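You operate a simulated robot arm through the tools that you are given. There is no shell and no other tool.

The job below is to be done with a simulated robot arm. You get a single attempt, and the scene is never put back.

## Task
Set the dose to 8 seconds, grind into the portafilter and tamp it on the steel stand.
Fine: tamper back. Grind dial, leveller and other buttons as they are; power left on. Set down upright: tamper.

It is judged by the outcome, as a careful person would: the job done as asked, and still so three seconds after it is handed in. It fails if anything else is knocked over, pushed out of place, dropped, spilled or broken.

## Robot
A 7-joint arm with a two-finger parallel gripper, fixed in place. Base frame: the origin is on the floor under the middle of its stand, x ahead of it, y to its left, z up. Units: cm, rad, N and s.
It reaches about 96.6 cm from its shoulder. Its first joint turns from -2.897 to 2.897 rad. Payload 3.43 kg.
The tool frame sits at the grasp point between the pads (the TCP): z along the fingers, y along the line on which they close. The tips reach 3 cm beyond it. Largest opening 9.4 cm; finger width 2.8, thickness 1; the body of the gripper, 5 by 9.6 cm, starts 5.5 cm behind the TCP.
Orientation is that of the tool frame in the base frame, as a unit quaternion [w, x, y, z]. With the fingers straight down and closing along the base's y, the tool's x points along the base's -x, its y along +y and its z along -z.

## Interface
- The arm moves only by the tool move_arm. Its argument "series" is a list of rows, each a list of 7 numbers: the shift along the base's x, y, z in cm, then the turn, a rotation vector about the base's x, y, z in rad, then the closure in counts, from 0 (fully open) to 255 (shut). In form: [[x, y, z, rx, ry, rz, fingers], ...]. A call has 1 to 20 rows; each row is the pose to reach, as a shift and turn from the pose commanded when the call began. A row lasts 0.2 s, in which the tool goes at most 5 cm and 0.15 rad; a call with a longer step from one row to the next is refused whole, and so is a gripper value outside its range. Where a pose cannot be reached the arm comes as near as it can. A force on the tool above 90 N (or 10 N above the force at the start of the call, whichever is more), or a blocked arm, ends the call early, and 0.2 s more pass. Each finger travels about 4.5 cm/s and halts on what it meets, pressing with about 37 N; the grip force reading is that of the motor and also rises with nothing between the fingers. The clock runs only during rows and for 0.2 s after the last one: add rows that repeat a pose to give the fingers time. The reply holds the time, the measured pose of the TCP, the force on the tool along the base axes, the opening and the grip force, in the units named above and with some noise, with the torque about the TCP (base axes, N m) and any sound that the robot's microphone picked up, and new pictures: "pictures" is both (left out), scene, wrist or none.
- Cameras (640 x 400 px; columns grow to the right, rows downward): "scene" is fixed at [4.84, -65.14, 172.13]; the picture's right is [0.37, -0.93, 0.00], its down [-0.80, -0.32, -0.50] and it looks along [0.46, 0.19, -0.87] (base axes); focal length 316 px, centre (320, 200). "wrist" rides on the gripper at [7.6, 1.4, -10.3] in the tool frame; the picture's right is [-0.18, 0.98, 0.00], its down [-0.75, -0.14, -0.64] and it looks along [-0.63, -0.12, 0.77] (tool axes); focal length 243 px, centre (320, 200). There is no depth. A picture from a camera that has moved, and an enlarged one, comes with that camera's place and axes in the base frame and with its lens.
- lift_body(by): slides the trunk up (or, below 0, down) by that many cm; the arm rides with it, the base frame stays. It gives what a move gives, with no picture.
- close_up(camera, box): a new picture of the part [left, top, right, bottom] of that camera's present view, enlarged. No time passes.
- job_done(): hands the job in; it is judged then, once.

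Nothing tells you positions but the pictures and the camera data. Unless the task says otherwise, let go and move clear before handing in.

The tools are called as name(argument=value, ...) on one line, values as JSON. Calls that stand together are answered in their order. move_arm: Moves the arm, as the interface text tells. Its arguments: {"type":"object","properties":{"series":{"type":"array","items":{"type":"array","items":{"type":"number"}}},"pictures":{"type":"string","enum":["both","scene","wrist","none"]}},"required":["series"]} The other tools are called the same way: lift_body (by) moves the trunk up or down; close_up (camera, box) takes an enlarged picture of a part of a camera's view; job_done () hands the job in.

At the start:

```text
t: 0.0
tool_pos: [22.19, -45.04, 139.17]
tool_rot: [0.0, 0.0, 1.0, 0.0]
contact_force: [-0.3, -0.3, 0.0]
torque: [0.01, 0.01, 0.0]
grip_width: 9.37
finger_force: 0.0
trunk travel left (down, up): [-42.5, 6.5]
```

scene: 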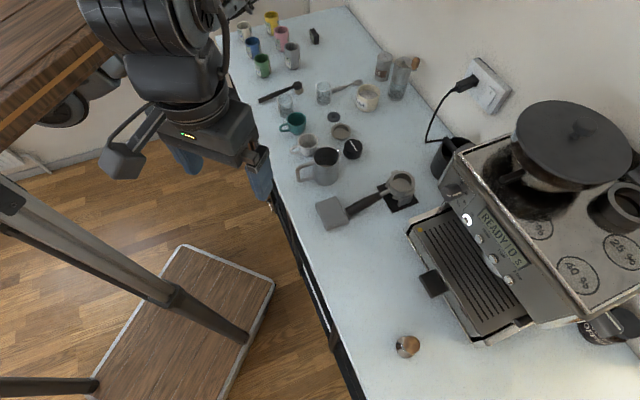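
wrist: 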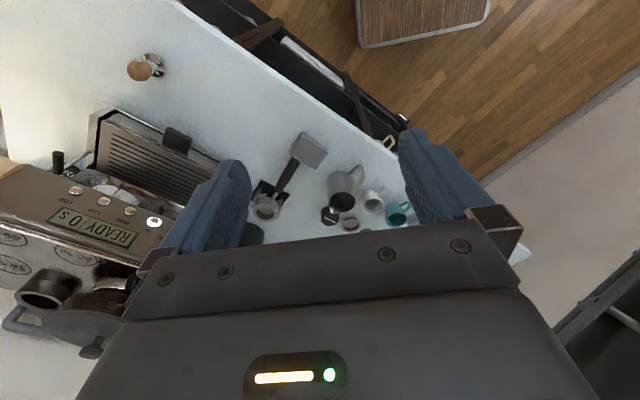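

I see a counter with an espresso machine/grinder on the right, a portafilter on a steel stand in the middle, a tamper (wood-topped) near the front, and cups further away. I'll take enlarged views first to identify everything.

close_up(camera="scene", box=[400, 90, 640, 360])

close_up(camera="scene", box=[280, 90, 440, 240])

close_up(camera="wrist", box=[0, 40, 240, 360])

close_up(camera="scene", box=[360, 270, 540, 390])

```text
1.48 times, centred on (520, 225) of scene
camera zoom: at [4.84, -65.14, 172.13], right [0.37, -0.93, 0.0], down [-0.8, -0.32, -0.5], along [0.46, 0.19, -0.87], focal length 468 px, centre (24, 163)
```

zoom: 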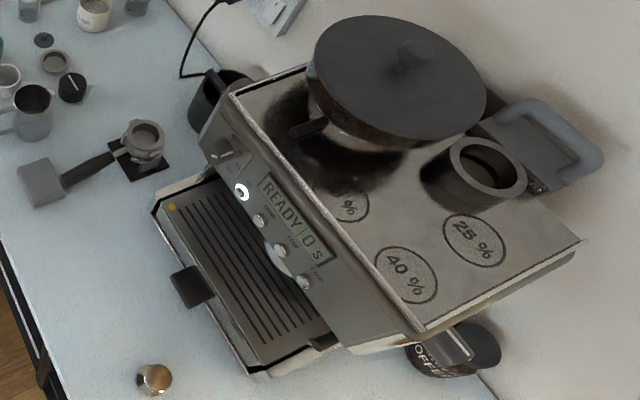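

```text
2.67 times, centred on (360, 165) of scene
camera zoom: at [4.84, -65.14, 172.13], right [0.37, -0.93, 0.0], down [-0.8, -0.32, -0.5], along [0.46, 0.19, -0.87], focal length 843 px, centre (213, 293)
```

zoom: 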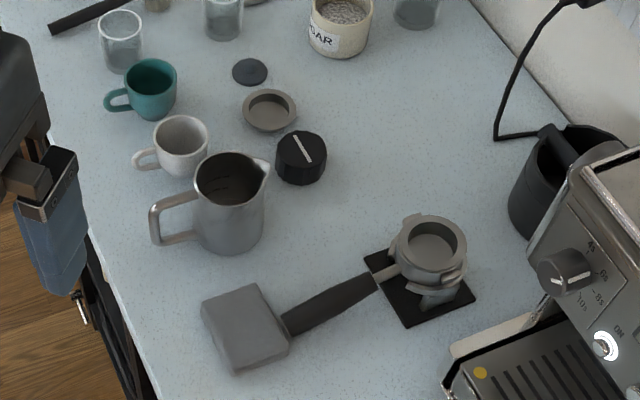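

```text
1.25 times, centred on (120, 200) of wrist
camera zoom: at [14.59, -43.64, 149.5], right [0.18, 0.98, 0.0], down [0.75, -0.14, 0.64], along [0.63, -0.12, -0.77], focal length 303 px, centre (570, 200)
```

zoom: 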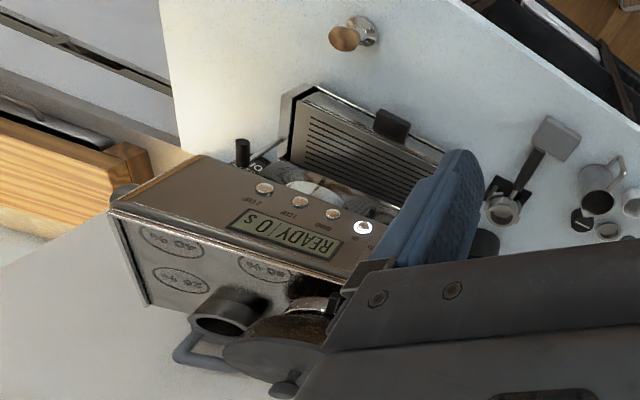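

```text
3.33 times, centred on (450, 330) of scene
camera zoom: at [4.84, -65.14, 172.13], right [0.37, -0.93, 0.0], down [-0.8, -0.32, -0.5], along [0.46, 0.19, -0.87], focal length 1054 px, centre (-113, -233)
```

zoom: 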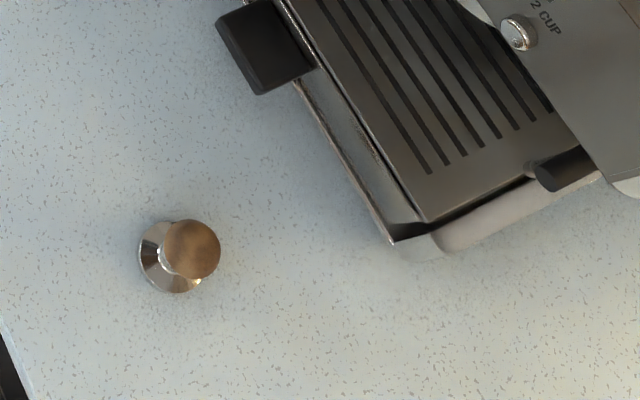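

The machine's front faces diagonally toward (-x,+y), with the panel buttons near (32–42, -82…-91, 115) and the counter at roughly z≈89. I'll swing the wrist camera round to look at the machine's front.

move_arm(series=[[-1, -3, -2, 0, 0, -0.15, 0], [-2, -6, -4, 0, 0, -0.3, 0], [-3, -9, -6, 0, 0, -0.45, 0], [-4, -12, -8, 0, 0, -0.6, 0], [-4, -12, -8, 0, 0, -0.6, 0]], pictures="both")

```text
t: 1.2
tool_pos: [18.23, -57.01, 131.11]
tool_rot: [0.0, 0.296, 0.955, 0.0]
contact_force: [0.1, -0.8, -0.3]
torque: [0.04, 0.0, 0.0]
grip_width: 9.41
finger_force: 0.1
trunk travel left (down, up): [-42.5, 6.5]
camera wrist: at [12.76, -51.53, 141.51], right [0.71, 0.71, 0.0], down [0.54, -0.54, 0.64], along [0.45, -0.45, -0.77], focal length 243 px, centre (320, 200)
```

scene: 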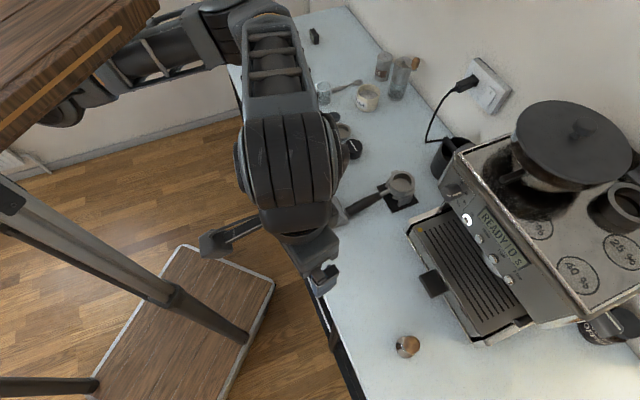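
wrist: 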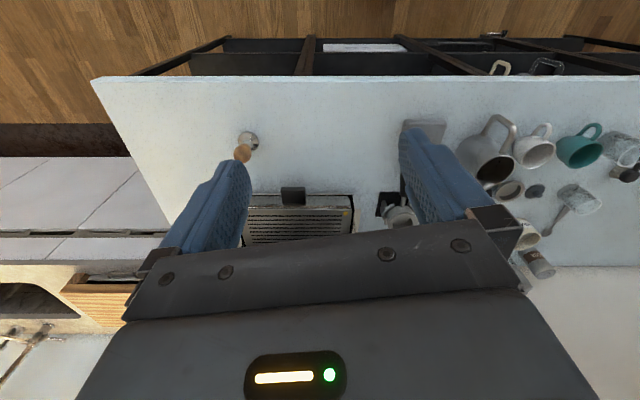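

The wrist camera is now aligned with the counter, but the gripper hides the far part of the view. I'll tilt the tool forward about 0.8 rad so it looks onto the machine's front.

move_arm(series=[[0, 0, -1, -0.1, -0.1, 0, 0], [0, 0, -2, -0.2, -0.2, 0, 0], [0, 0, -3, -0.3, -0.3, 0, 0], [0, 0, -4, -0.4, -0.4, 0, 0], [0, 0, -5, -0.5, -0.5, 0, 0], [0, 0, -6, -0.57, -0.57, 0, 0], [0, 0, -6, -0.57, -0.57, 0, 0]], pictures="both")

```text
t: 3.0
tool_pos: [24.31, -57.9, 124.03]
tool_rot: [0.351, 0.227, 0.895, -0.157]
contact_force: [1.0, -0.1, 1.2]
torque: [0.0, -0.03, 0.0]
grip_width: 9.38
finger_force: 0.1
trunk travel left (down, up): [-42.5, 6.5]
stopped in row 7: the arm was blocked; the commanded pose is now the measured one
camera wrist: at [14.4, -49.9, 125.94], right [0.63, 0.78, 0.01], down [0.06, -0.06, 1.0], along [0.78, -0.62, -0.09], focal length 243 px, centre (320, 200)
```

scene: 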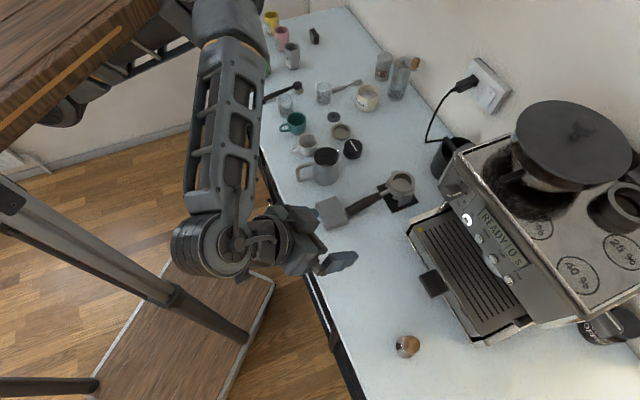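
wrist: 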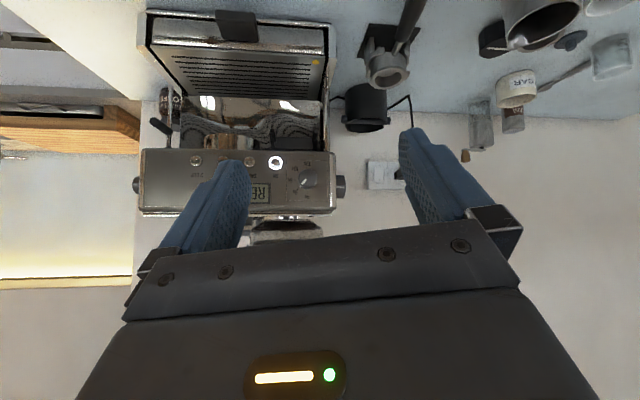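

Now I can see the machine's front (upside down). I'll zoom in to read the panel, the dials and the group/grind outlets.

close_up(camera="wrist", box=[120, 130, 360, 250])

close_up(camera="wrist", box=[250, 140, 350, 220])

close_up(camera="wrist", box=[120, 0, 360, 150])

close_up(camera="wrist", box=[330, 0, 480, 140])

close_up(camera="scene", box=[430, 170, 540, 290])

close_up(camera="scene", box=[300, 130, 440, 240])

```text
2.67 times, centred on (240, 190) of wrist
camera zoom: at [14.4, -49.9, 125.94], right [0.63, 0.78, 0.01], down [0.06, -0.06, 1.0], along [0.78, -0.62, -0.09], focal length 647 px, centre (533, 227)
```

zoom: 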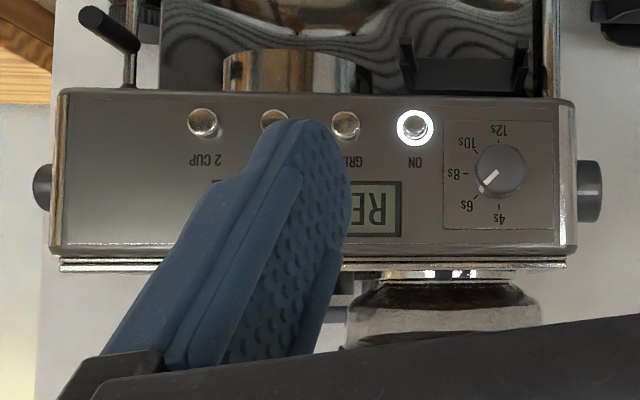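

```text
5.00 times, centred on (300, 180) of wrist
camera zoom: at [14.4, -49.9, 125.94], right [0.63, 0.78, 0.01], down [0.06, -0.06, 1.0], along [0.78, -0.62, -0.09], focal length 1213 px, centre (420, 300)
```

zoom: 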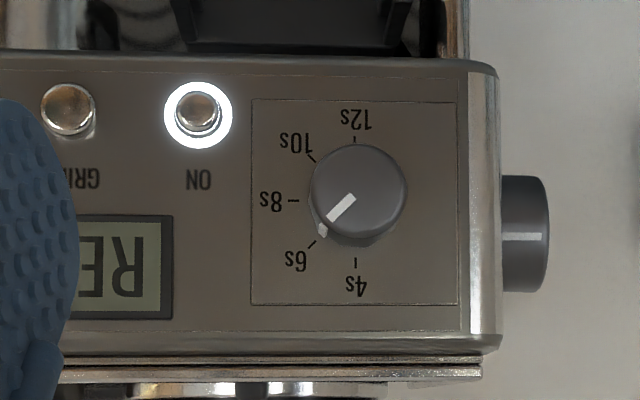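

```text
2.67 times, centred on (240, 75) of wrist
camera zoom: at [14.4, -49.9, 125.94], right [0.63, 0.78, 0.01], down [0.06, -0.06, 1.0], along [0.78, -0.62, -0.09], focal length 647 px, centre (533, 533)
```

zoom: 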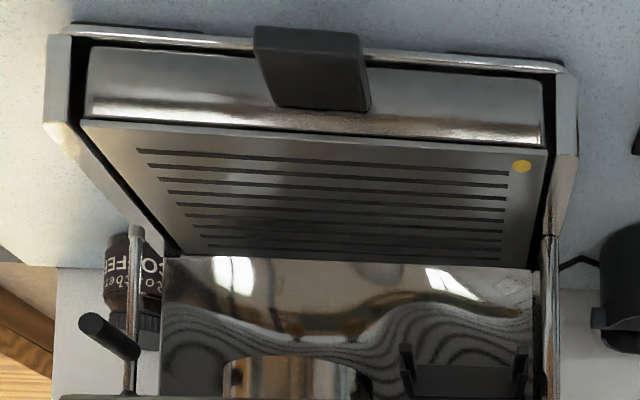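

```text
2.86 times, centred on (405, 70) of wrist
camera zoom: at [14.4, -49.9, 125.94], right [0.63, 0.78, 0.01], down [0.06, -0.06, 1.0], along [0.78, -0.62, -0.09], focal length 693 px, centre (77, 571)
```

zoom: 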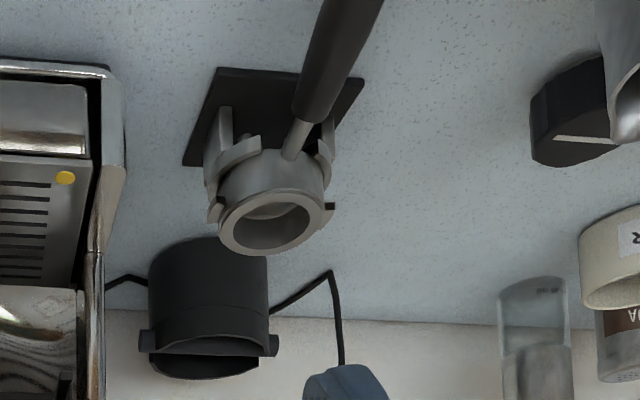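

```text
3.33 times, centred on (485, 230) of scene
camera zoom: at [4.84, -65.14, 172.13], right [0.37, -0.93, 0.0], down [-0.8, -0.32, -0.5], along [0.46, 0.19, -0.87], focal length 1054 px, centre (-230, 100)
```

zoom: 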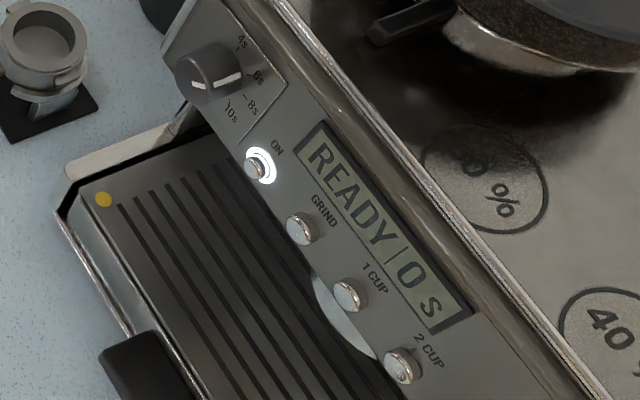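

```text
3.64 times, centred on (370, 185) of scene
camera zoom: at [4.84, -65.14, 172.13], right [0.37, -0.93, 0.0], down [-0.8, -0.32, -0.5], along [0.46, 0.19, -0.87], focal length 1150 px, centre (138, 254)
```

zoom: 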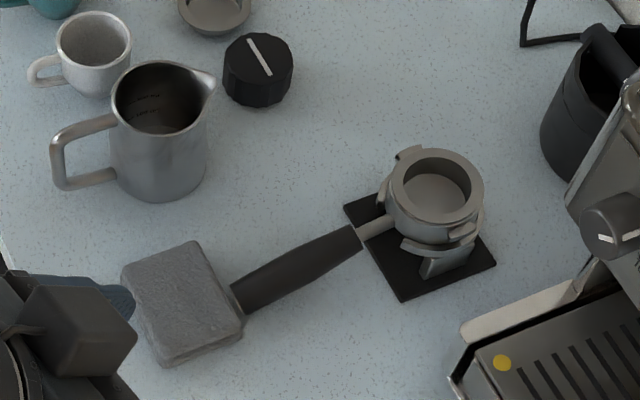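

The dose dial is at 6s now (needs one notch clockwise to 8s), GRIND is the button next to the lit ON button, and the grind fork sits under the panel at the machine's left. I'll look closer at the portafilter's handle, the arm's base and the counter objects before moving.

close_up(camera="scene", box=[0, 0, 340, 300])

close_up(camera="scene", box=[240, 0, 440, 130])

close_up(camera="wrist", box=[360, 0, 640, 170])

close_up(camera="wrist", box=[250, 90, 350, 160])

```text
1.33 times, centred on (170, 150) of scene
camera zoom: at [4.84, -65.14, 172.13], right [0.37, -0.93, 0.0], down [-0.8, -0.32, -0.5], along [0.46, 0.19, -0.87], focal length 422 px, centre (520, 267)
```

zoom: 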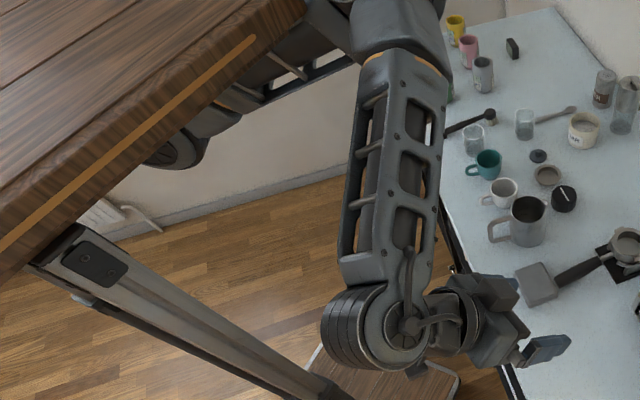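

```text
3.08 times, centred on (340, 65) of scene
camera zoom: at [4.84, -65.14, 172.13], right [0.37, -0.93, 0.0], down [-0.8, -0.32, -0.5], along [0.46, 0.19, -0.87], focal length 973 px, centre (258, 615)
```

zoom: 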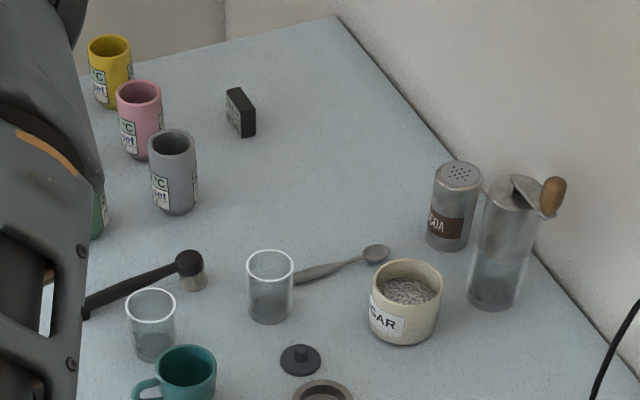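

```text
2.29 times, centred on (500, 85) of wrist
camera zoom: at [14.4, -49.9, 125.94], right [0.63, 0.78, 0.01], down [0.06, -0.06, 1.0], along [0.78, -0.62, -0.09], focal length 555 px, centre (-91, 463)
```

zoom: 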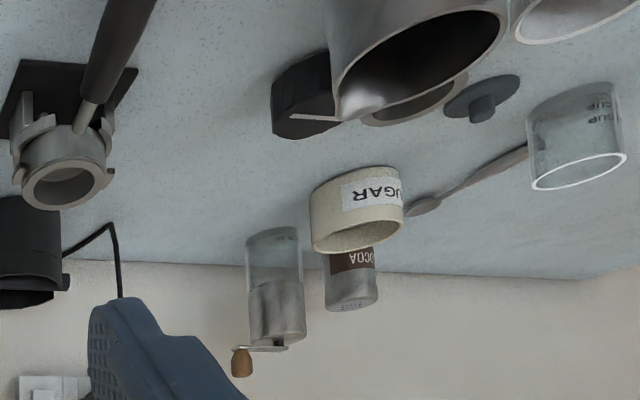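

```text
5.71 times, centred on (300, 125) of wrist
camera zoom: at [14.4, -49.9, 125.94], right [0.63, 0.78, 0.01], down [0.06, -0.06, 1.0], along [0.78, -0.62, -0.09], focal length 1386 px, centre (434, 629)
```

zoom: 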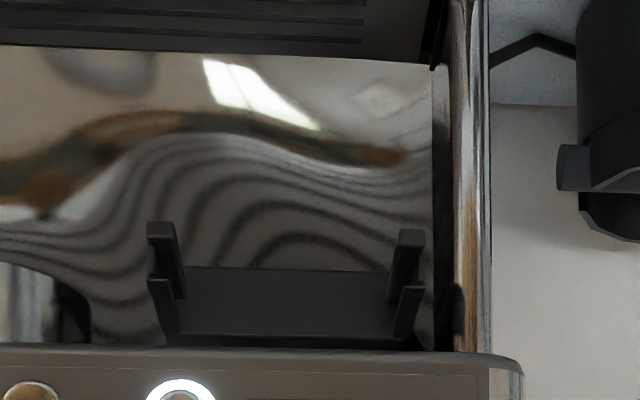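

The dose knob is near (44.7, -77, 118.5), the grind fork just under the panel near u≈-25 (machine frame), and the portafilter handle points toward the counter's front edge with a grey block on its end. I'll lower the trunk a bit to give the wrist more freedom, then look again.

lift_body(by=-10)

move_arm(series=[[0, 0, 2, 0, 0, 0, 0], [0, 0, 5, 0, 0, 0, 0], [0, 0, 8, 0, 0, 0, 0], [0, 0, 8, 0, 0, 0, 0]], pictures="both")

```text
t: 4.3
tool_pos: [24.3, -57.9, 114.2]
tool_rot: [0.35, 0.227, 0.895, -0.158]
contact_force: [-0.3, -0.5, -1.5]
torque: [0.01, 0.0, 0.04]
grip_width: 9.38
finger_force: 0.1
trunk travel left (down, up): [-32.5, 16.5]
```

```text
t: 5.5
tool_pos: [24.78, -57.83, 117.45]
tool_rot: [0.322, 0.232, 0.91, -0.12]
contact_force: [0.8, 0.3, -0.2]
torque: [-0.04, -0.01, 0.03]
grip_width: 9.41
finger_force: 0.0
trunk travel left (down, up): [-32.5, 16.5]
stopped in row 4: the arm was blocked; the commanded pose is now the measured one
camera wrist: at [14.9, -50.16, 120.38], right [0.62, 0.78, 0.05], down [0.1, -0.14, 0.98], along [0.78, -0.6, -0.17], focal length 243 px, centre (320, 200)
```

scene: 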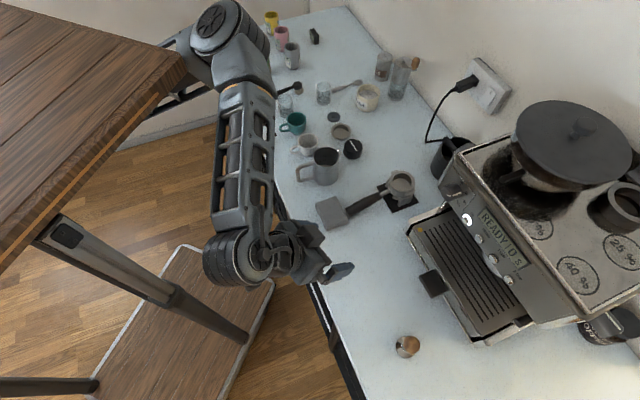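
wrist: 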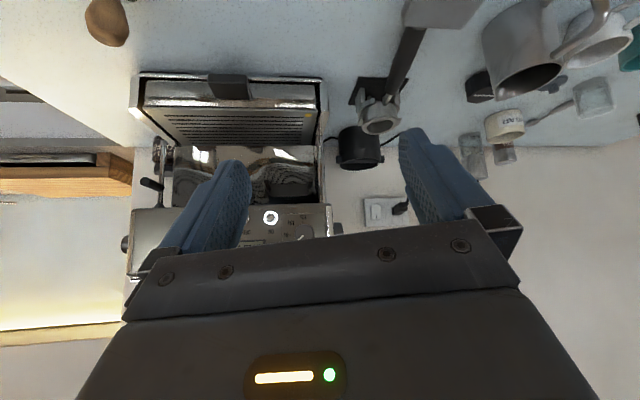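

The stand's top moves with the trunk, and the wrist is hitting a joint limit because the arm is folded near the base. Moving further out toward the machine should free it, so I'll advance to about w=72 in front of the panel.

move_arm(series=[[2, -3, 0, 0, 0, 0, 0], [4, -6, 0, 0, 0, 0, 0], [6, -9, 1, -0.05, -0.05, 0, 0], [7, -11, 2, -0.1, -0.1, 0, 0], [7, -11, 2, -0.15, -0.15, 0, 0], [7, -11, 2, -0.2, -0.2, 0, 0], [7, -11, 2, -0.2, -0.2, 0, 0]], pictures="both")

```text
t: 7.1
tool_pos: [33.89, -68.66, 118.93]
tool_rot: [0.434, 0.198, 0.861, -0.177]
contact_force: [-0.8, -0.3, 0.6]
torque: [-0.02, 0.01, -0.03]
grip_width: 9.42
finger_force: 0.0
trunk travel left (down, up): [-32.5, 16.5]
camera wrist: at [23.55, -61.21, 118.32], right [0.59, 0.81, 0.02], down [-0.09, 0.04, 0.99], along [0.8, -0.59, 0.1], focal length 243 px, centre (320, 200)
```

scene: 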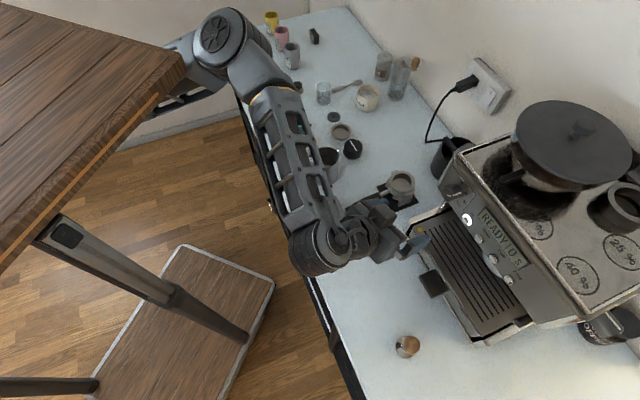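
wrist: 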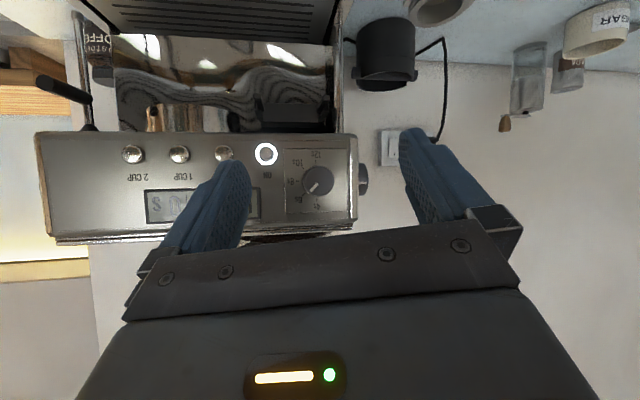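

Now the arm reaches freely in front of the panel. I'll zoom in on the fork, knob and buttons for accurate triangulation.

close_up(camera="wrist", box=[230, 60, 390, 170])

close_up(camera="wrist", box=[250, 130, 380, 250])

close_up(camera="scene", box=[430, 160, 530, 240])

close_up(camera="wrist", box=[30, 0, 350, 140])

```text
3.64 times, centred on (310, 115) of wrist
camera zoom: at [23.55, -61.21, 118.32], right [0.59, 0.81, 0.02], down [-0.09, 0.04, 0.99], along [0.8, -0.59, 0.1], focal length 882 px, centre (356, 509)
```

zoom: 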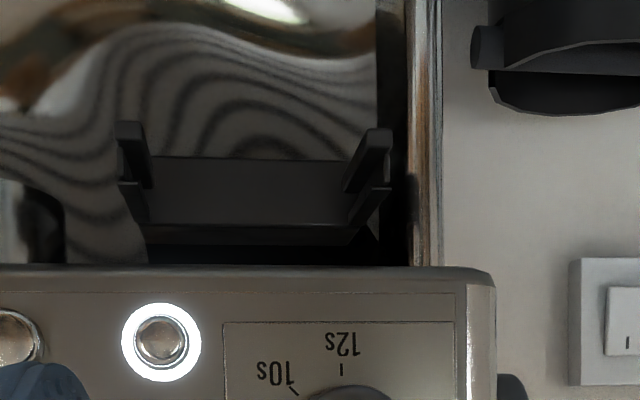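

```text
3.33 times, centred on (315, 190) of wrist
camera zoom: at [23.55, -61.21, 118.32], right [0.59, 0.81, 0.02], down [-0.09, 0.04, 0.99], along [0.8, -0.59, 0.1], focal length 809 px, centre (337, 233)
```

zoom: 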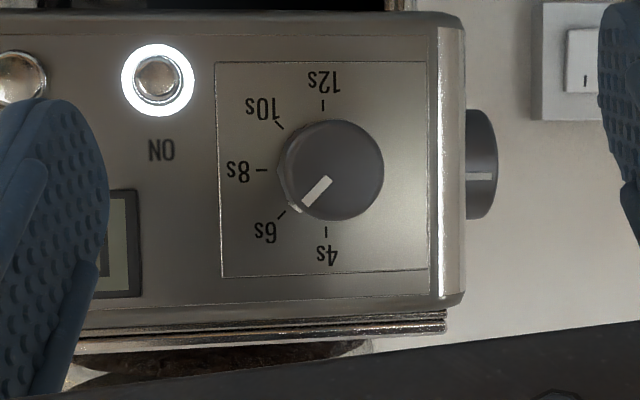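

```text
5.00 times, centred on (480, 200) of scene
camera zoom: at [4.84, -65.14, 172.13], right [0.37, -0.93, 0.0], down [-0.8, -0.32, -0.5], along [0.46, 0.19, -0.87], focal length 1581 px, centre (-480, 200)
```

zoom: 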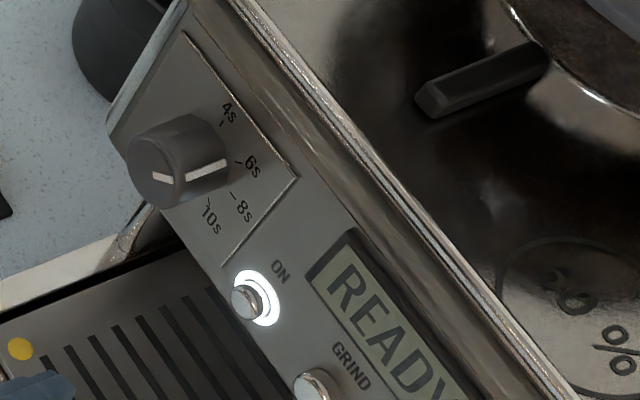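

```text
2.00 times, centred on (190, 70) of wrist
camera zoom: at [23.55, -61.21, 118.32], right [0.59, 0.81, 0.02], down [-0.09, 0.04, 0.99], along [0.8, -0.59, 0.1], focal length 485 px, centre (580, 460)
```

zoom: 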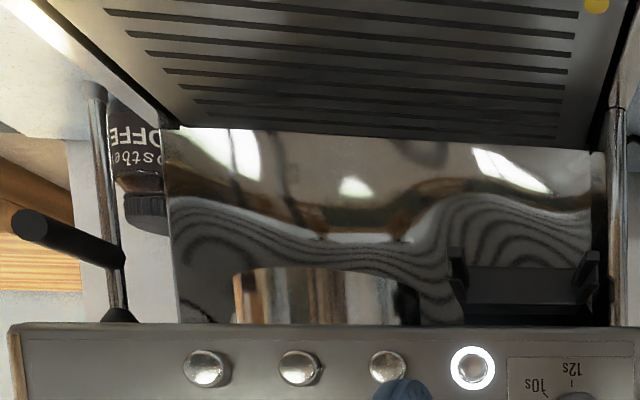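

The ON button triangulates to (41.2, -81.0, 115.9), GRIND to (38.2, -83.9, 115.8), and the dose knob face to (43.6, -75.9, 118.9). Next I'll lower the camera to view the grind fork straight on, squaring the tool with the machine.

move_arm(series=[[0, 0, -3, 0.028, -0.018, -0.066, 0], [0, 0, -6, 0.056, -0.037, -0.132, 0], [0, 0, -9, 0.084, -0.055, -0.197, 0], [0, 0, -11, 0.112, -0.074, -0.263, 0], [0, 0, -11, 0.112, -0.074, -0.263, 0]], pictures="both")

```text
t: 8.3
tool_pos: [31.67, -68.69, 108.6]
tool_rot: [0.423, 0.353, 0.813, -0.188]
contact_force: [-0.1, 0.8, 0.2]
torque: [0.04, -0.01, -0.02]
grip_width: 9.41
finger_force: 0.1
trunk travel left (down, up): [-32.5, 16.5]
camera wrist: at [24.05, -58.42, 108.18], right [0.79, 0.59, 0.15], down [-0.16, -0.02, 0.99], along [0.59, -0.81, 0.08], focal length 243 px, centre (320, 200)
```

scene: 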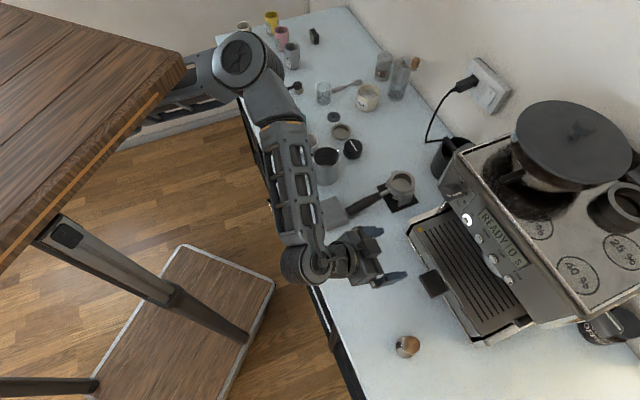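
wrist: 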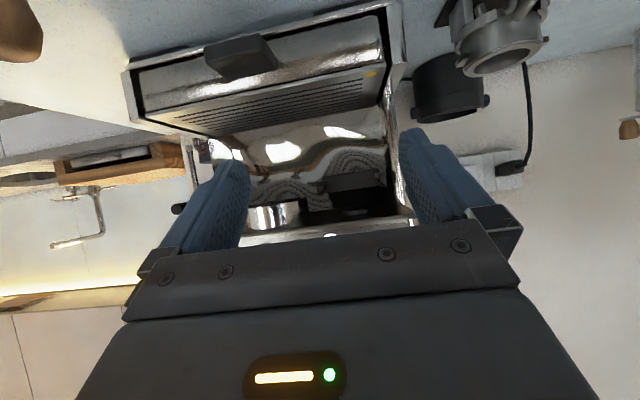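

The tool is now square to the machine (the camera itself is mounted slightly rolled). I'll zoom on the fork area beneath the panel.

close_up(camera="wrist", box=[230, 120, 410, 240])

close_up(camera="wrist", box=[400, 0, 580, 130])

close_up(camera="scene", box=[300, 150, 440, 250])

```text
3.33 times, centred on (320, 180) of wrist
camera zoom: at [24.05, -58.42, 108.18], right [0.79, 0.59, 0.15], down [-0.16, -0.02, 0.99], along [0.59, -0.81, 0.08], focal length 809 px, centre (320, 267)
```

zoom: 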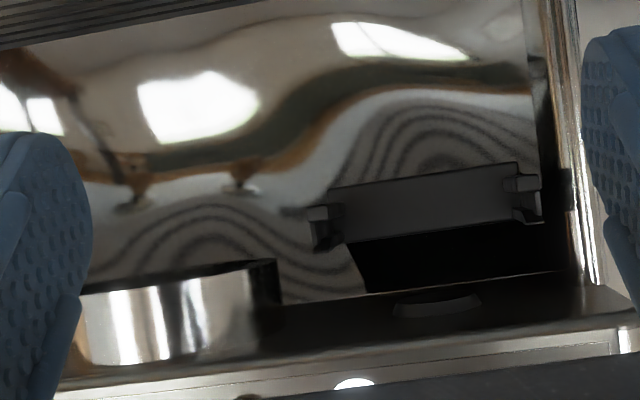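

```text
3.08 times, centred on (490, 65) of wrist
camera zoom: at [24.05, -58.42, 108.18], right [0.79, 0.59, 0.15], down [-0.16, -0.02, 0.99], along [0.59, -0.81, 0.08], focal length 746 px, centre (-203, 615)
```

zoom: 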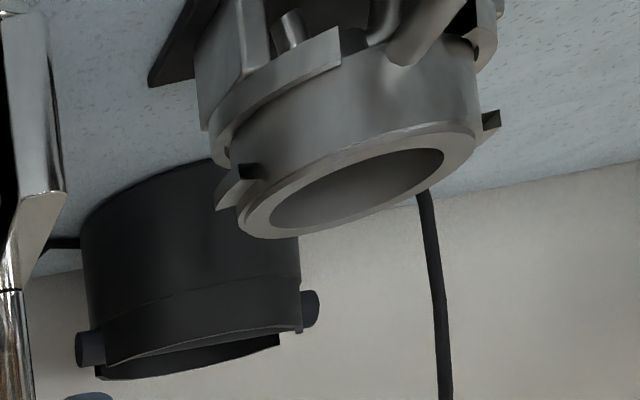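

```text
4.00 times, centred on (370, 200) of scene
camera zoom: at [4.84, -65.14, 172.13], right [0.37, -0.93, 0.0], down [-0.8, -0.32, -0.5], along [0.46, 0.19, -0.87], focal length 1265 px, centre (120, 200)
```

zoom: 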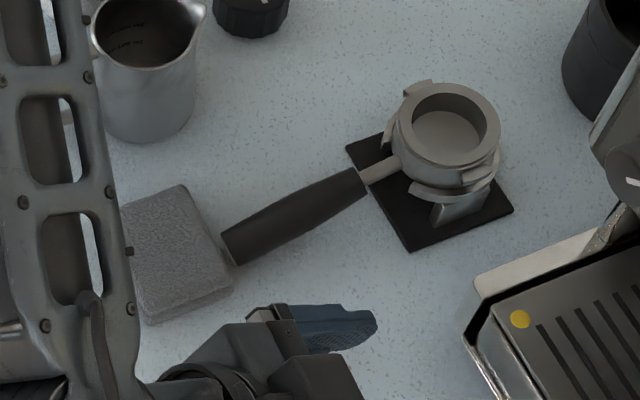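

The grey block looks like a folded cloth separate from the portafilter, and the chute is visible above a two-pronged fork. I'll move 10 cm closer to see the fork's shape properly.

move_arm(series=[[2.4, -2.4, 0, 0, 0, 0.02, 0], [4.8, -4.8, 0, 0, 0, 0.04, 0], [7, -7, 0, 0, 0, 0.04, 0], [7, -7, 0, 0, 0, 0.04, 0]], pictures="wrist")

close_up(camera="wrist", box=[240, 60, 400, 220])

close_up(camera="wrist", box=[270, 110, 370, 210])

```text
t: 9.3
tool_pos: [38.71, -75.72, 108.56]
tool_rot: [0.427, 0.336, 0.82, -0.179]
contact_force: [-0.2, 0.3, -0.1]
torque: [-0.01, -0.03, -0.04]
grip_width: 9.4
finger_force: 0.0
trunk travel left (down, up): [-32.5, 16.5]
camera wrist: at [30.65, -65.79, 108.22], right [0.77, 0.62, 0.15], down [-0.16, -0.03, 0.99], along [0.62, -0.78, 0.08], focal length 243 px, centre (320, 200)
```

wrist: 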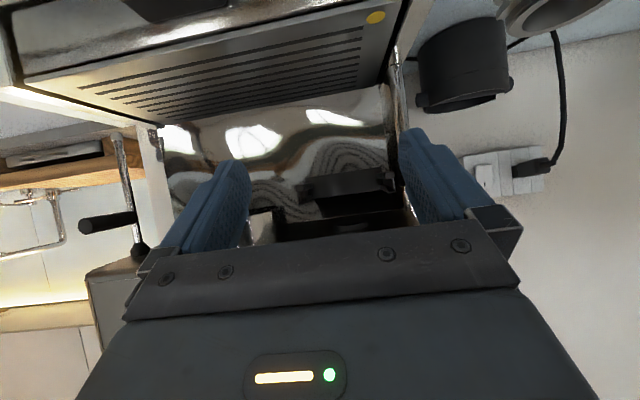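

```text
2.50 times, centred on (320, 140) of wrist
camera zoom: at [30.65, -65.79, 108.22], right [0.77, 0.62, 0.15], down [-0.16, -0.03, 0.99], along [0.62, -0.78, 0.08], focal length 606 px, centre (320, 350)
```

zoom: 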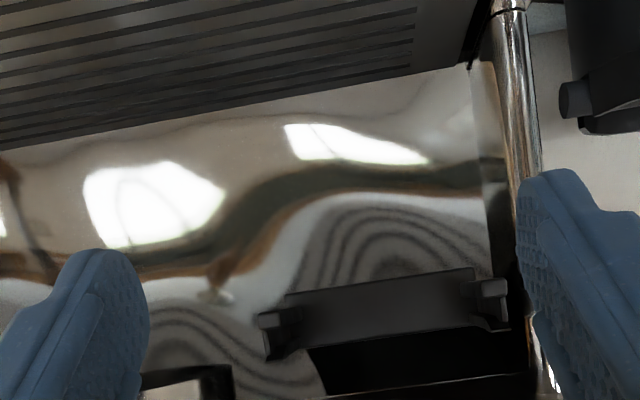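

```text
4.00 times, centred on (320, 160) of wrist
camera zoom: at [30.65, -65.79, 108.22], right [0.77, 0.62, 0.15], down [-0.16, -0.03, 0.99], along [0.62, -0.78, 0.08], focal length 970 px, centre (320, 360)
```

zoom: 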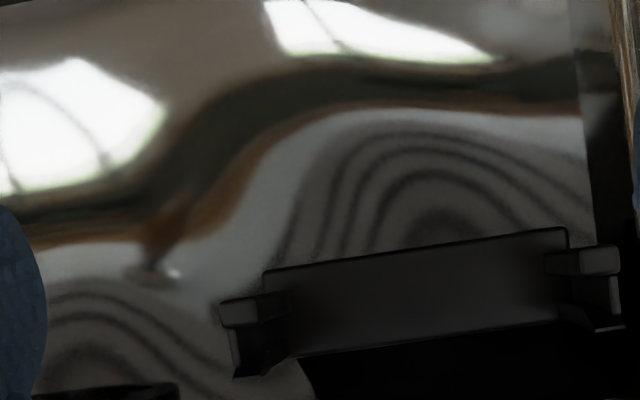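

The fork has ledges with tops near z≈109, tips at w≈90.4, back plate at w≈96.9, centred at u≈-24.9, with the chute above it. Now I'll back off and look at the portafilter and its stand from close range.

move_arm(series=[[-3, 3, 1, 0, 0, 0, 0], [-6, 6, 2, 0, 0, 0, 0], [-7, 9, 3, 0, 0, 0, 0], [-5, 12, 4, 0, 0, 0, 0], [-3, 15.5, 4, 0, 0, 0, 0], [-1, 18, 4, 0, 0, 0, 0], [-1, 18, 4, 0, 0, 0, 0]], pictures="both")

close_up(camera="wrist", box=[200, 0, 460, 220])

```text
t: 10.9
tool_pos: [37.53, -58.04, 112.7]
tool_rot: [0.426, 0.336, 0.821, -0.179]
contact_force: [-0.2, -0.6, -0.1]
torque: [0.0, -0.02, -0.01]
grip_width: 9.4
finger_force: 0.0
trunk travel left (down, up): [-32.5, 16.5]
camera wrist: at [29.51, -48.02, 112.24], right [0.77, 0.63, 0.14], down [-0.16, -0.03, 0.99], along [0.62, -0.78, 0.08], focal length 243 px, centre (320, 200)
```

scene: 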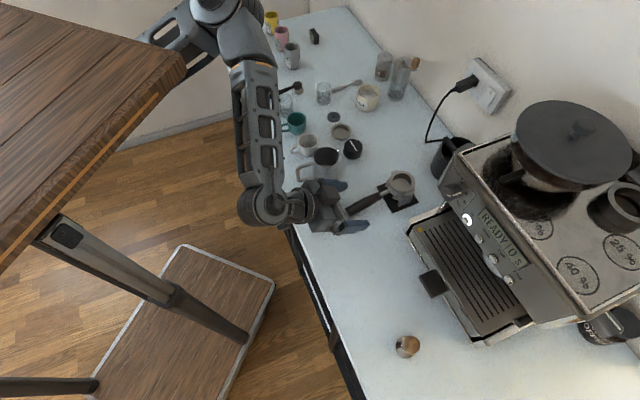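
wrist: 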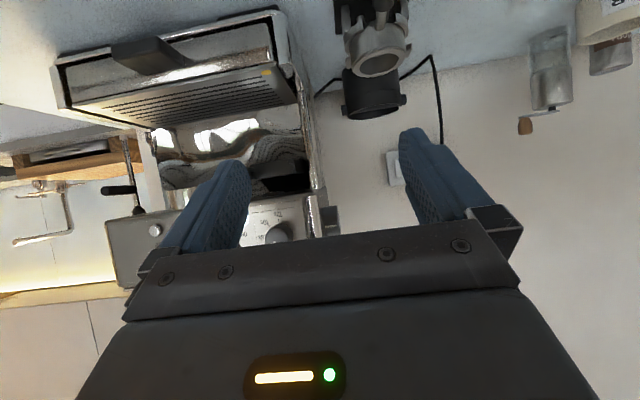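

```text
1.82 times, centred on (330, 110) of wrist
camera zoom: at [29.51, -48.02, 112.24], right [0.77, 0.63, 0.14], down [-0.16, -0.03, 0.99], along [0.62, -0.78, 0.08], focal length 441 px, centre (302, 364)
```

zoom: 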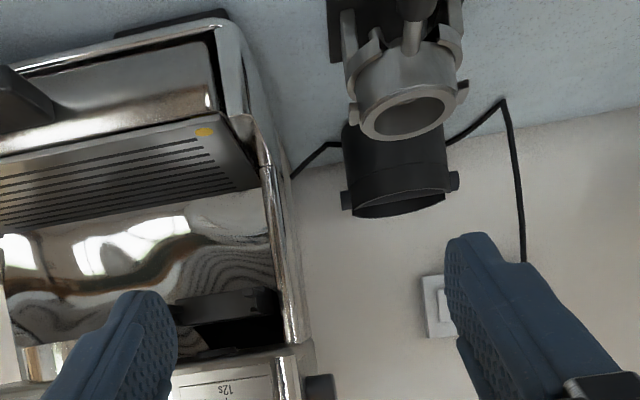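

The portafilter is at the edge of view; I'll pitch the tool down a bit more to centre it.

move_arm(series=[[0, 0, -1, 0.08, 0.08, 0, 0], [0, 0, -2, 0.16, 0.16, 0, 0], [0, 0, -3, 0.24, 0.24, 0, 0], [0, 0, -4, 0.28, 0.28, 0, 0], [0, 0, -4, 0.28, 0.28, 0, 0]], pictures="wrist")

close_up(camera="wrist", box=[280, 0, 480, 150])

close_up(camera="wrist", box=[310, 50, 430, 150])

```text
t: 12.1
tool_pos: [37.68, -57.73, 108.4]
tool_rot: [0.257, 0.364, 0.889, -0.108]
contact_force: [-0.9, -0.3, 0.3]
torque: [-0.01, 0.03, -0.01]
grip_width: 9.4
finger_force: 0.1
trunk travel left (down, up): [-32.5, 16.5]
camera wrist: at [30.24, -48.44, 113.11], right [0.8, 0.59, 0.09], down [0.11, -0.3, 0.95], along [0.59, -0.75, -0.31], focal length 243 px, centre (320, 200)
```

wrist: 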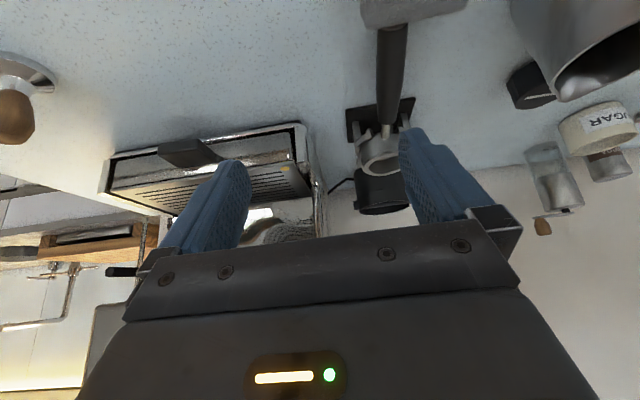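

```text
2.67 times, centred on (380, 75) of wrist
camera zoom: at [30.24, -48.44, 113.11], right [0.8, 0.59, 0.09], down [0.11, -0.3, 0.95], along [0.59, -0.75, -0.31], focal length 647 px, centre (160, 533)
```

zoom: 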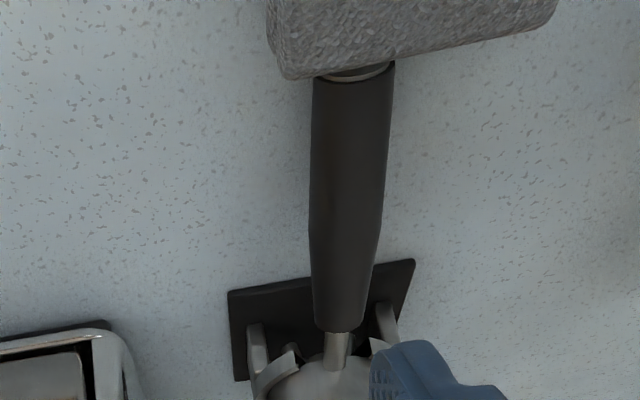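

```text
4.00 times, centred on (370, 100) of wrist
camera zoom: at [30.24, -48.44, 113.11], right [0.8, 0.59, 0.09], down [0.11, -0.3, 0.95], along [0.59, -0.75, -0.31], focal length 970 px, centre (120, 600)
```

zoom: 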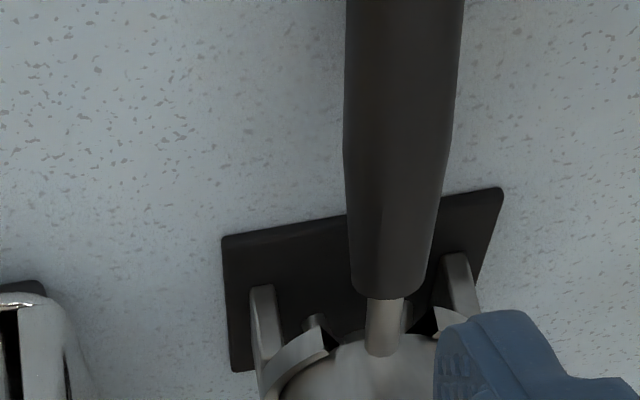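

I need to see the block beside the handle end better; I'll back away and pitch down to frame the whole portafilter.

move_arm(series=[[-1, 2, 3, 0.07, 0.07, 0, 0], [-2, 4, 6, 0.14, 0.14, 0, 0], [-3, 6, 9, 0.2, 0.2, 0, 0], [-4, 8, 10, 0.2, 0.2, 0, 0], [-4, 8, 10, 0.2, 0.2, 0, 0]], pictures="wrist")

close_up(camera="wrist", box=[280, 0, 480, 160])

```text
t: 13.3
tool_pos: [33.77, -49.59, 118.45]
tool_rot: [0.13, 0.375, 0.916, -0.054]
contact_force: [-0.1, 0.1, 0.1]
torque: [0.0, 0.03, -0.02]
grip_width: 9.38
finger_force: 0.1
trunk travel left (down, up): [-32.5, 16.5]
camera wrist: at [27.46, -41.48, 126.34], right [0.82, 0.58, 0.05], down [0.29, -0.48, 0.83], along [0.5, -0.66, -0.56], focal length 243 px, centre (320, 200)
```

wrist: 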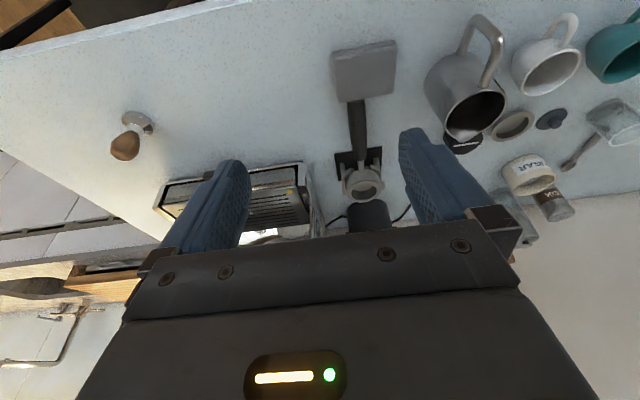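

```text
2.50 times, centred on (380, 80) of wrist
camera zoom: at [27.46, -41.48, 126.34], right [0.82, 0.58, 0.05], down [0.29, -0.48, 0.83], along [0.5, -0.66, -0.56], focal length 606 px, centre (170, 500)
```

zoom: 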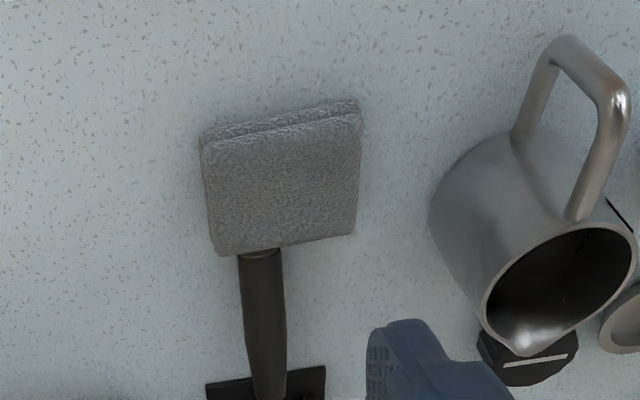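

The grey block is a folded cloth lying at the handle's end, and the handle droops toward the counter. I'll zoom on the stand and portafilter from this viewpoint to triangulate its axis.

close_up(camera="wrist", box=[310, 80, 410, 220])

close_up(camera="scene", box=[360, 150, 430, 220])

close_up(camera="wrist", box=[90, 90, 190, 170])

```text
2.86 times, centred on (360, 150) of wrist
camera zoom: at [27.46, -41.48, 126.34], right [0.82, 0.58, 0.05], down [0.29, -0.48, 0.83], along [0.5, -0.66, -0.56], focal length 693 px, centre (206, 343)
```

zoom: 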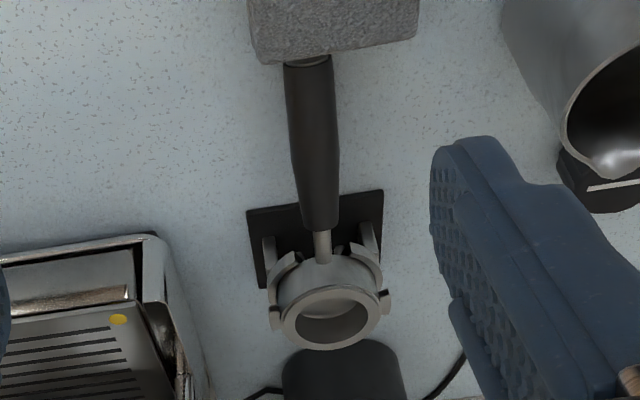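

```text
5.71 times, centred on (395, 185) of scene
camera zoom: at [4.84, -65.14, 172.13], right [0.37, -0.93, 0.0], down [-0.8, -0.32, -0.5], along [0.46, 0.19, -0.87], focal length 1807 px, centre (-109, 286)
```

zoom: 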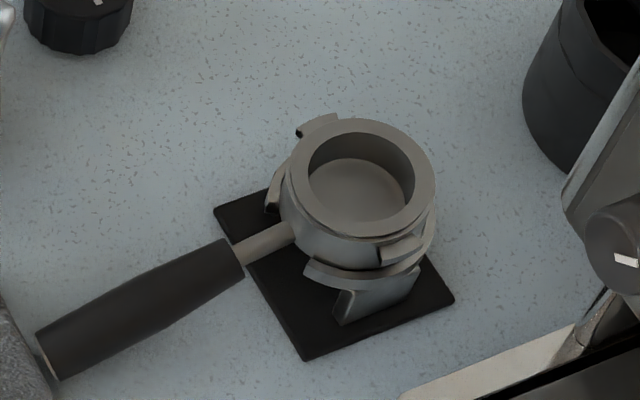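

```text
5.00 times, centred on (140, 130) of wrist
camera zoom: at [27.46, -41.48, 126.34], right [0.82, 0.58, 0.05], down [0.29, -0.48, 0.83], along [0.5, -0.66, -0.56], focal length 1213 px, centre (1220, 550)
```

zoom: 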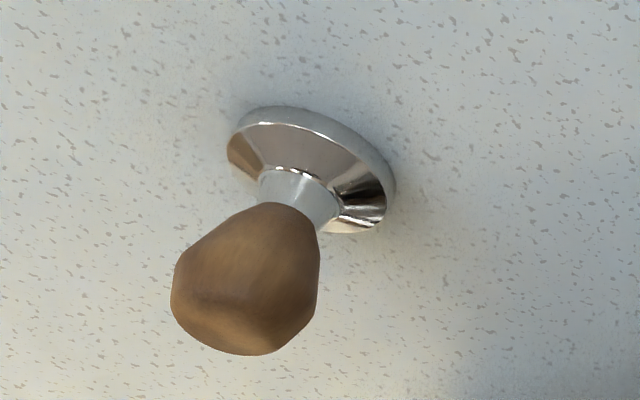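

The rim of the portafilter is near (59.0, -67.9, 97.4), diameter ~7.2 cm, ears along ±u, handle drooping to the counter. I'll take a level close view of it from the front to understand how it sits in the stand.

move_arm(series=[[2.5, -1.5, -2, -0.08, -0.08, 0, 0], [5, -3, -5, -0.16, -0.16, 0, 0], [7.5, -4.5, -8, -0.24, -0.24, 0, 0], [10, -6, -11, -0.33, -0.33, 0, 0], [12.6, -7.3, -13.4, -0.41, -0.41, 0, 0], [12.6, -7.3, -13.4, -0.41, -0.41, 0, 0]], pictures="both")

close_up(camera="wrist", box=[250, 40, 430, 180])

```text
t: 14.7
tool_pos: [46.29, -57.28, 104.91]
tool_rot: [0.386, 0.344, 0.84, -0.162]
contact_force: [1.1, 0.6, 0.0]
torque: [-0.02, -0.03, -0.01]
grip_width: 9.4
finger_force: 0.1
trunk travel left (down, up): [-32.5, 16.5]
camera wrist: at [38.29, -47.22, 105.84], right [0.78, 0.62, 0.13], down [-0.1, -0.1, 0.99], along [0.62, -0.78, -0.02], focal length 243 px, centre (320, 200)
```

scene: 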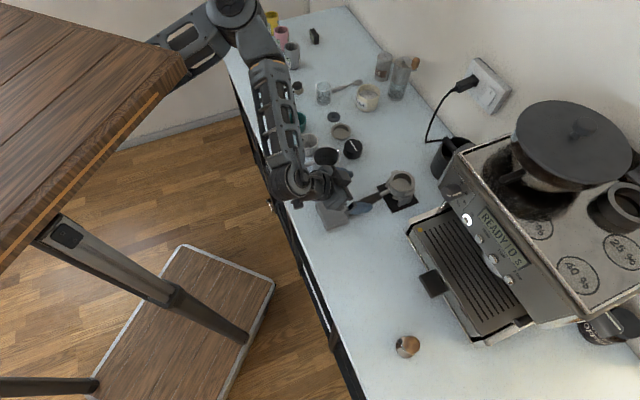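
wrist: 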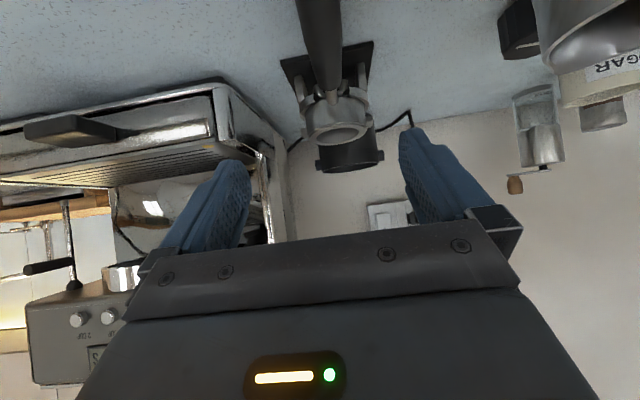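

```text
2.86 times, centred on (340, 110) of wrist
camera zoom: at [38.29, -47.22, 105.84], right [0.78, 0.62, 0.13], down [-0.1, -0.1, 0.99], along [0.62, -0.78, -0.02], focal length 693 px, centre (263, 457)
```

zoom: 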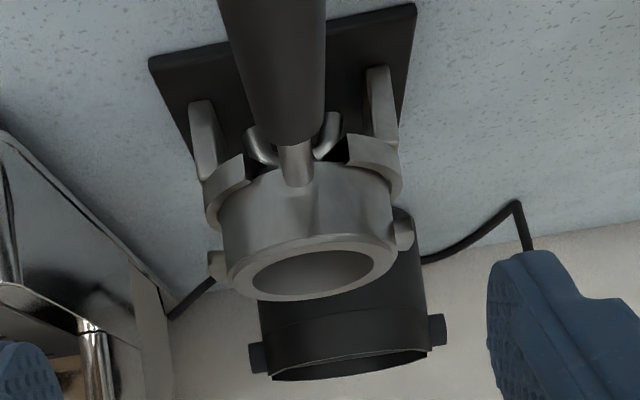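

The stand is a base plate with two uprights and arc cradles hugging the body, with spouts below and lugs near the rim, so the portafilter lifts straight up out of it. I'll zoom in tighter on both.

close_up(camera="wrist", box=[290, 60, 390, 160])

close_up(camera="scene", box=[375, 160, 425, 215])

close_up(camera="wrist", box=[270, 0, 400, 100])

```text
4.00 times, centred on (340, 110) of wrist
camera zoom: at [38.29, -47.22, 105.84], right [0.78, 0.62, 0.13], down [-0.1, -0.1, 0.99], along [0.62, -0.78, -0.02], focal length 970 px, centre (240, 560)
```

zoom: 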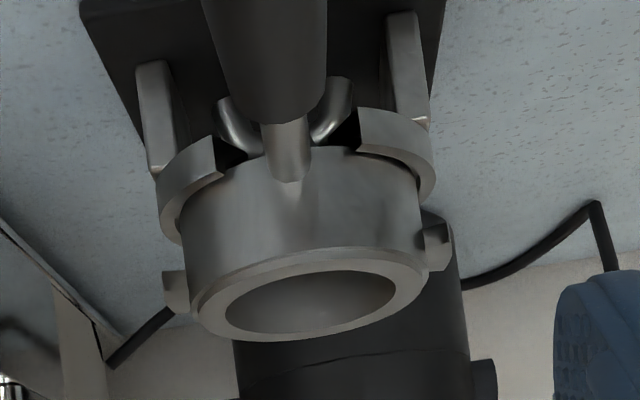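

```text
7.27 times, centred on (400, 188) of scene
camera zoom: at [4.84, -65.14, 172.13], right [0.37, -0.93, 0.0], down [-0.8, -0.32, -0.5], along [0.46, 0.19, -0.87], focal length 2300 px, centre (-262, 291)
```

zoom: 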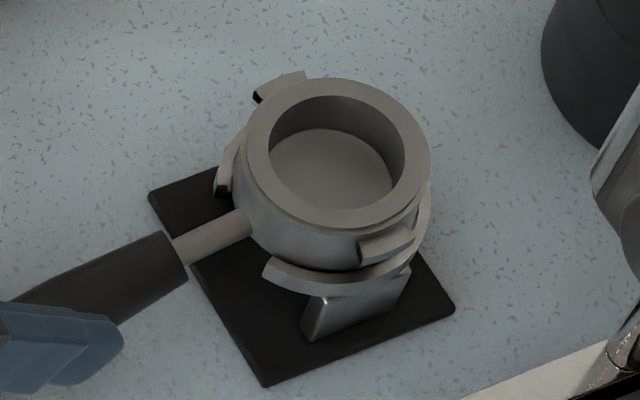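

```text
4.00 times, centred on (335, 50) of wrist
camera zoom: at [38.29, -47.22, 105.84], right [0.78, 0.62, 0.13], down [-0.1, -0.1, 0.99], along [0.62, -0.78, -0.02], focal length 970 px, centre (260, 800)
```

zoom: 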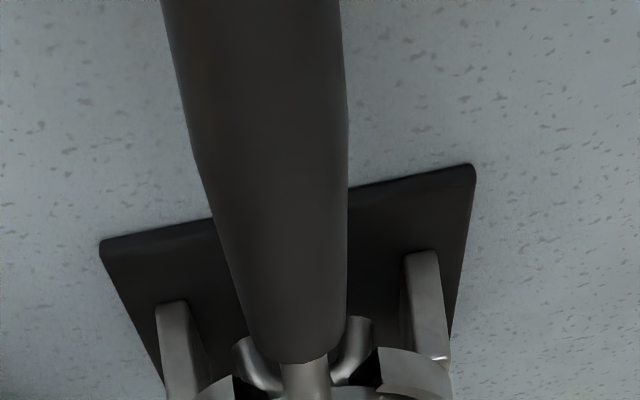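

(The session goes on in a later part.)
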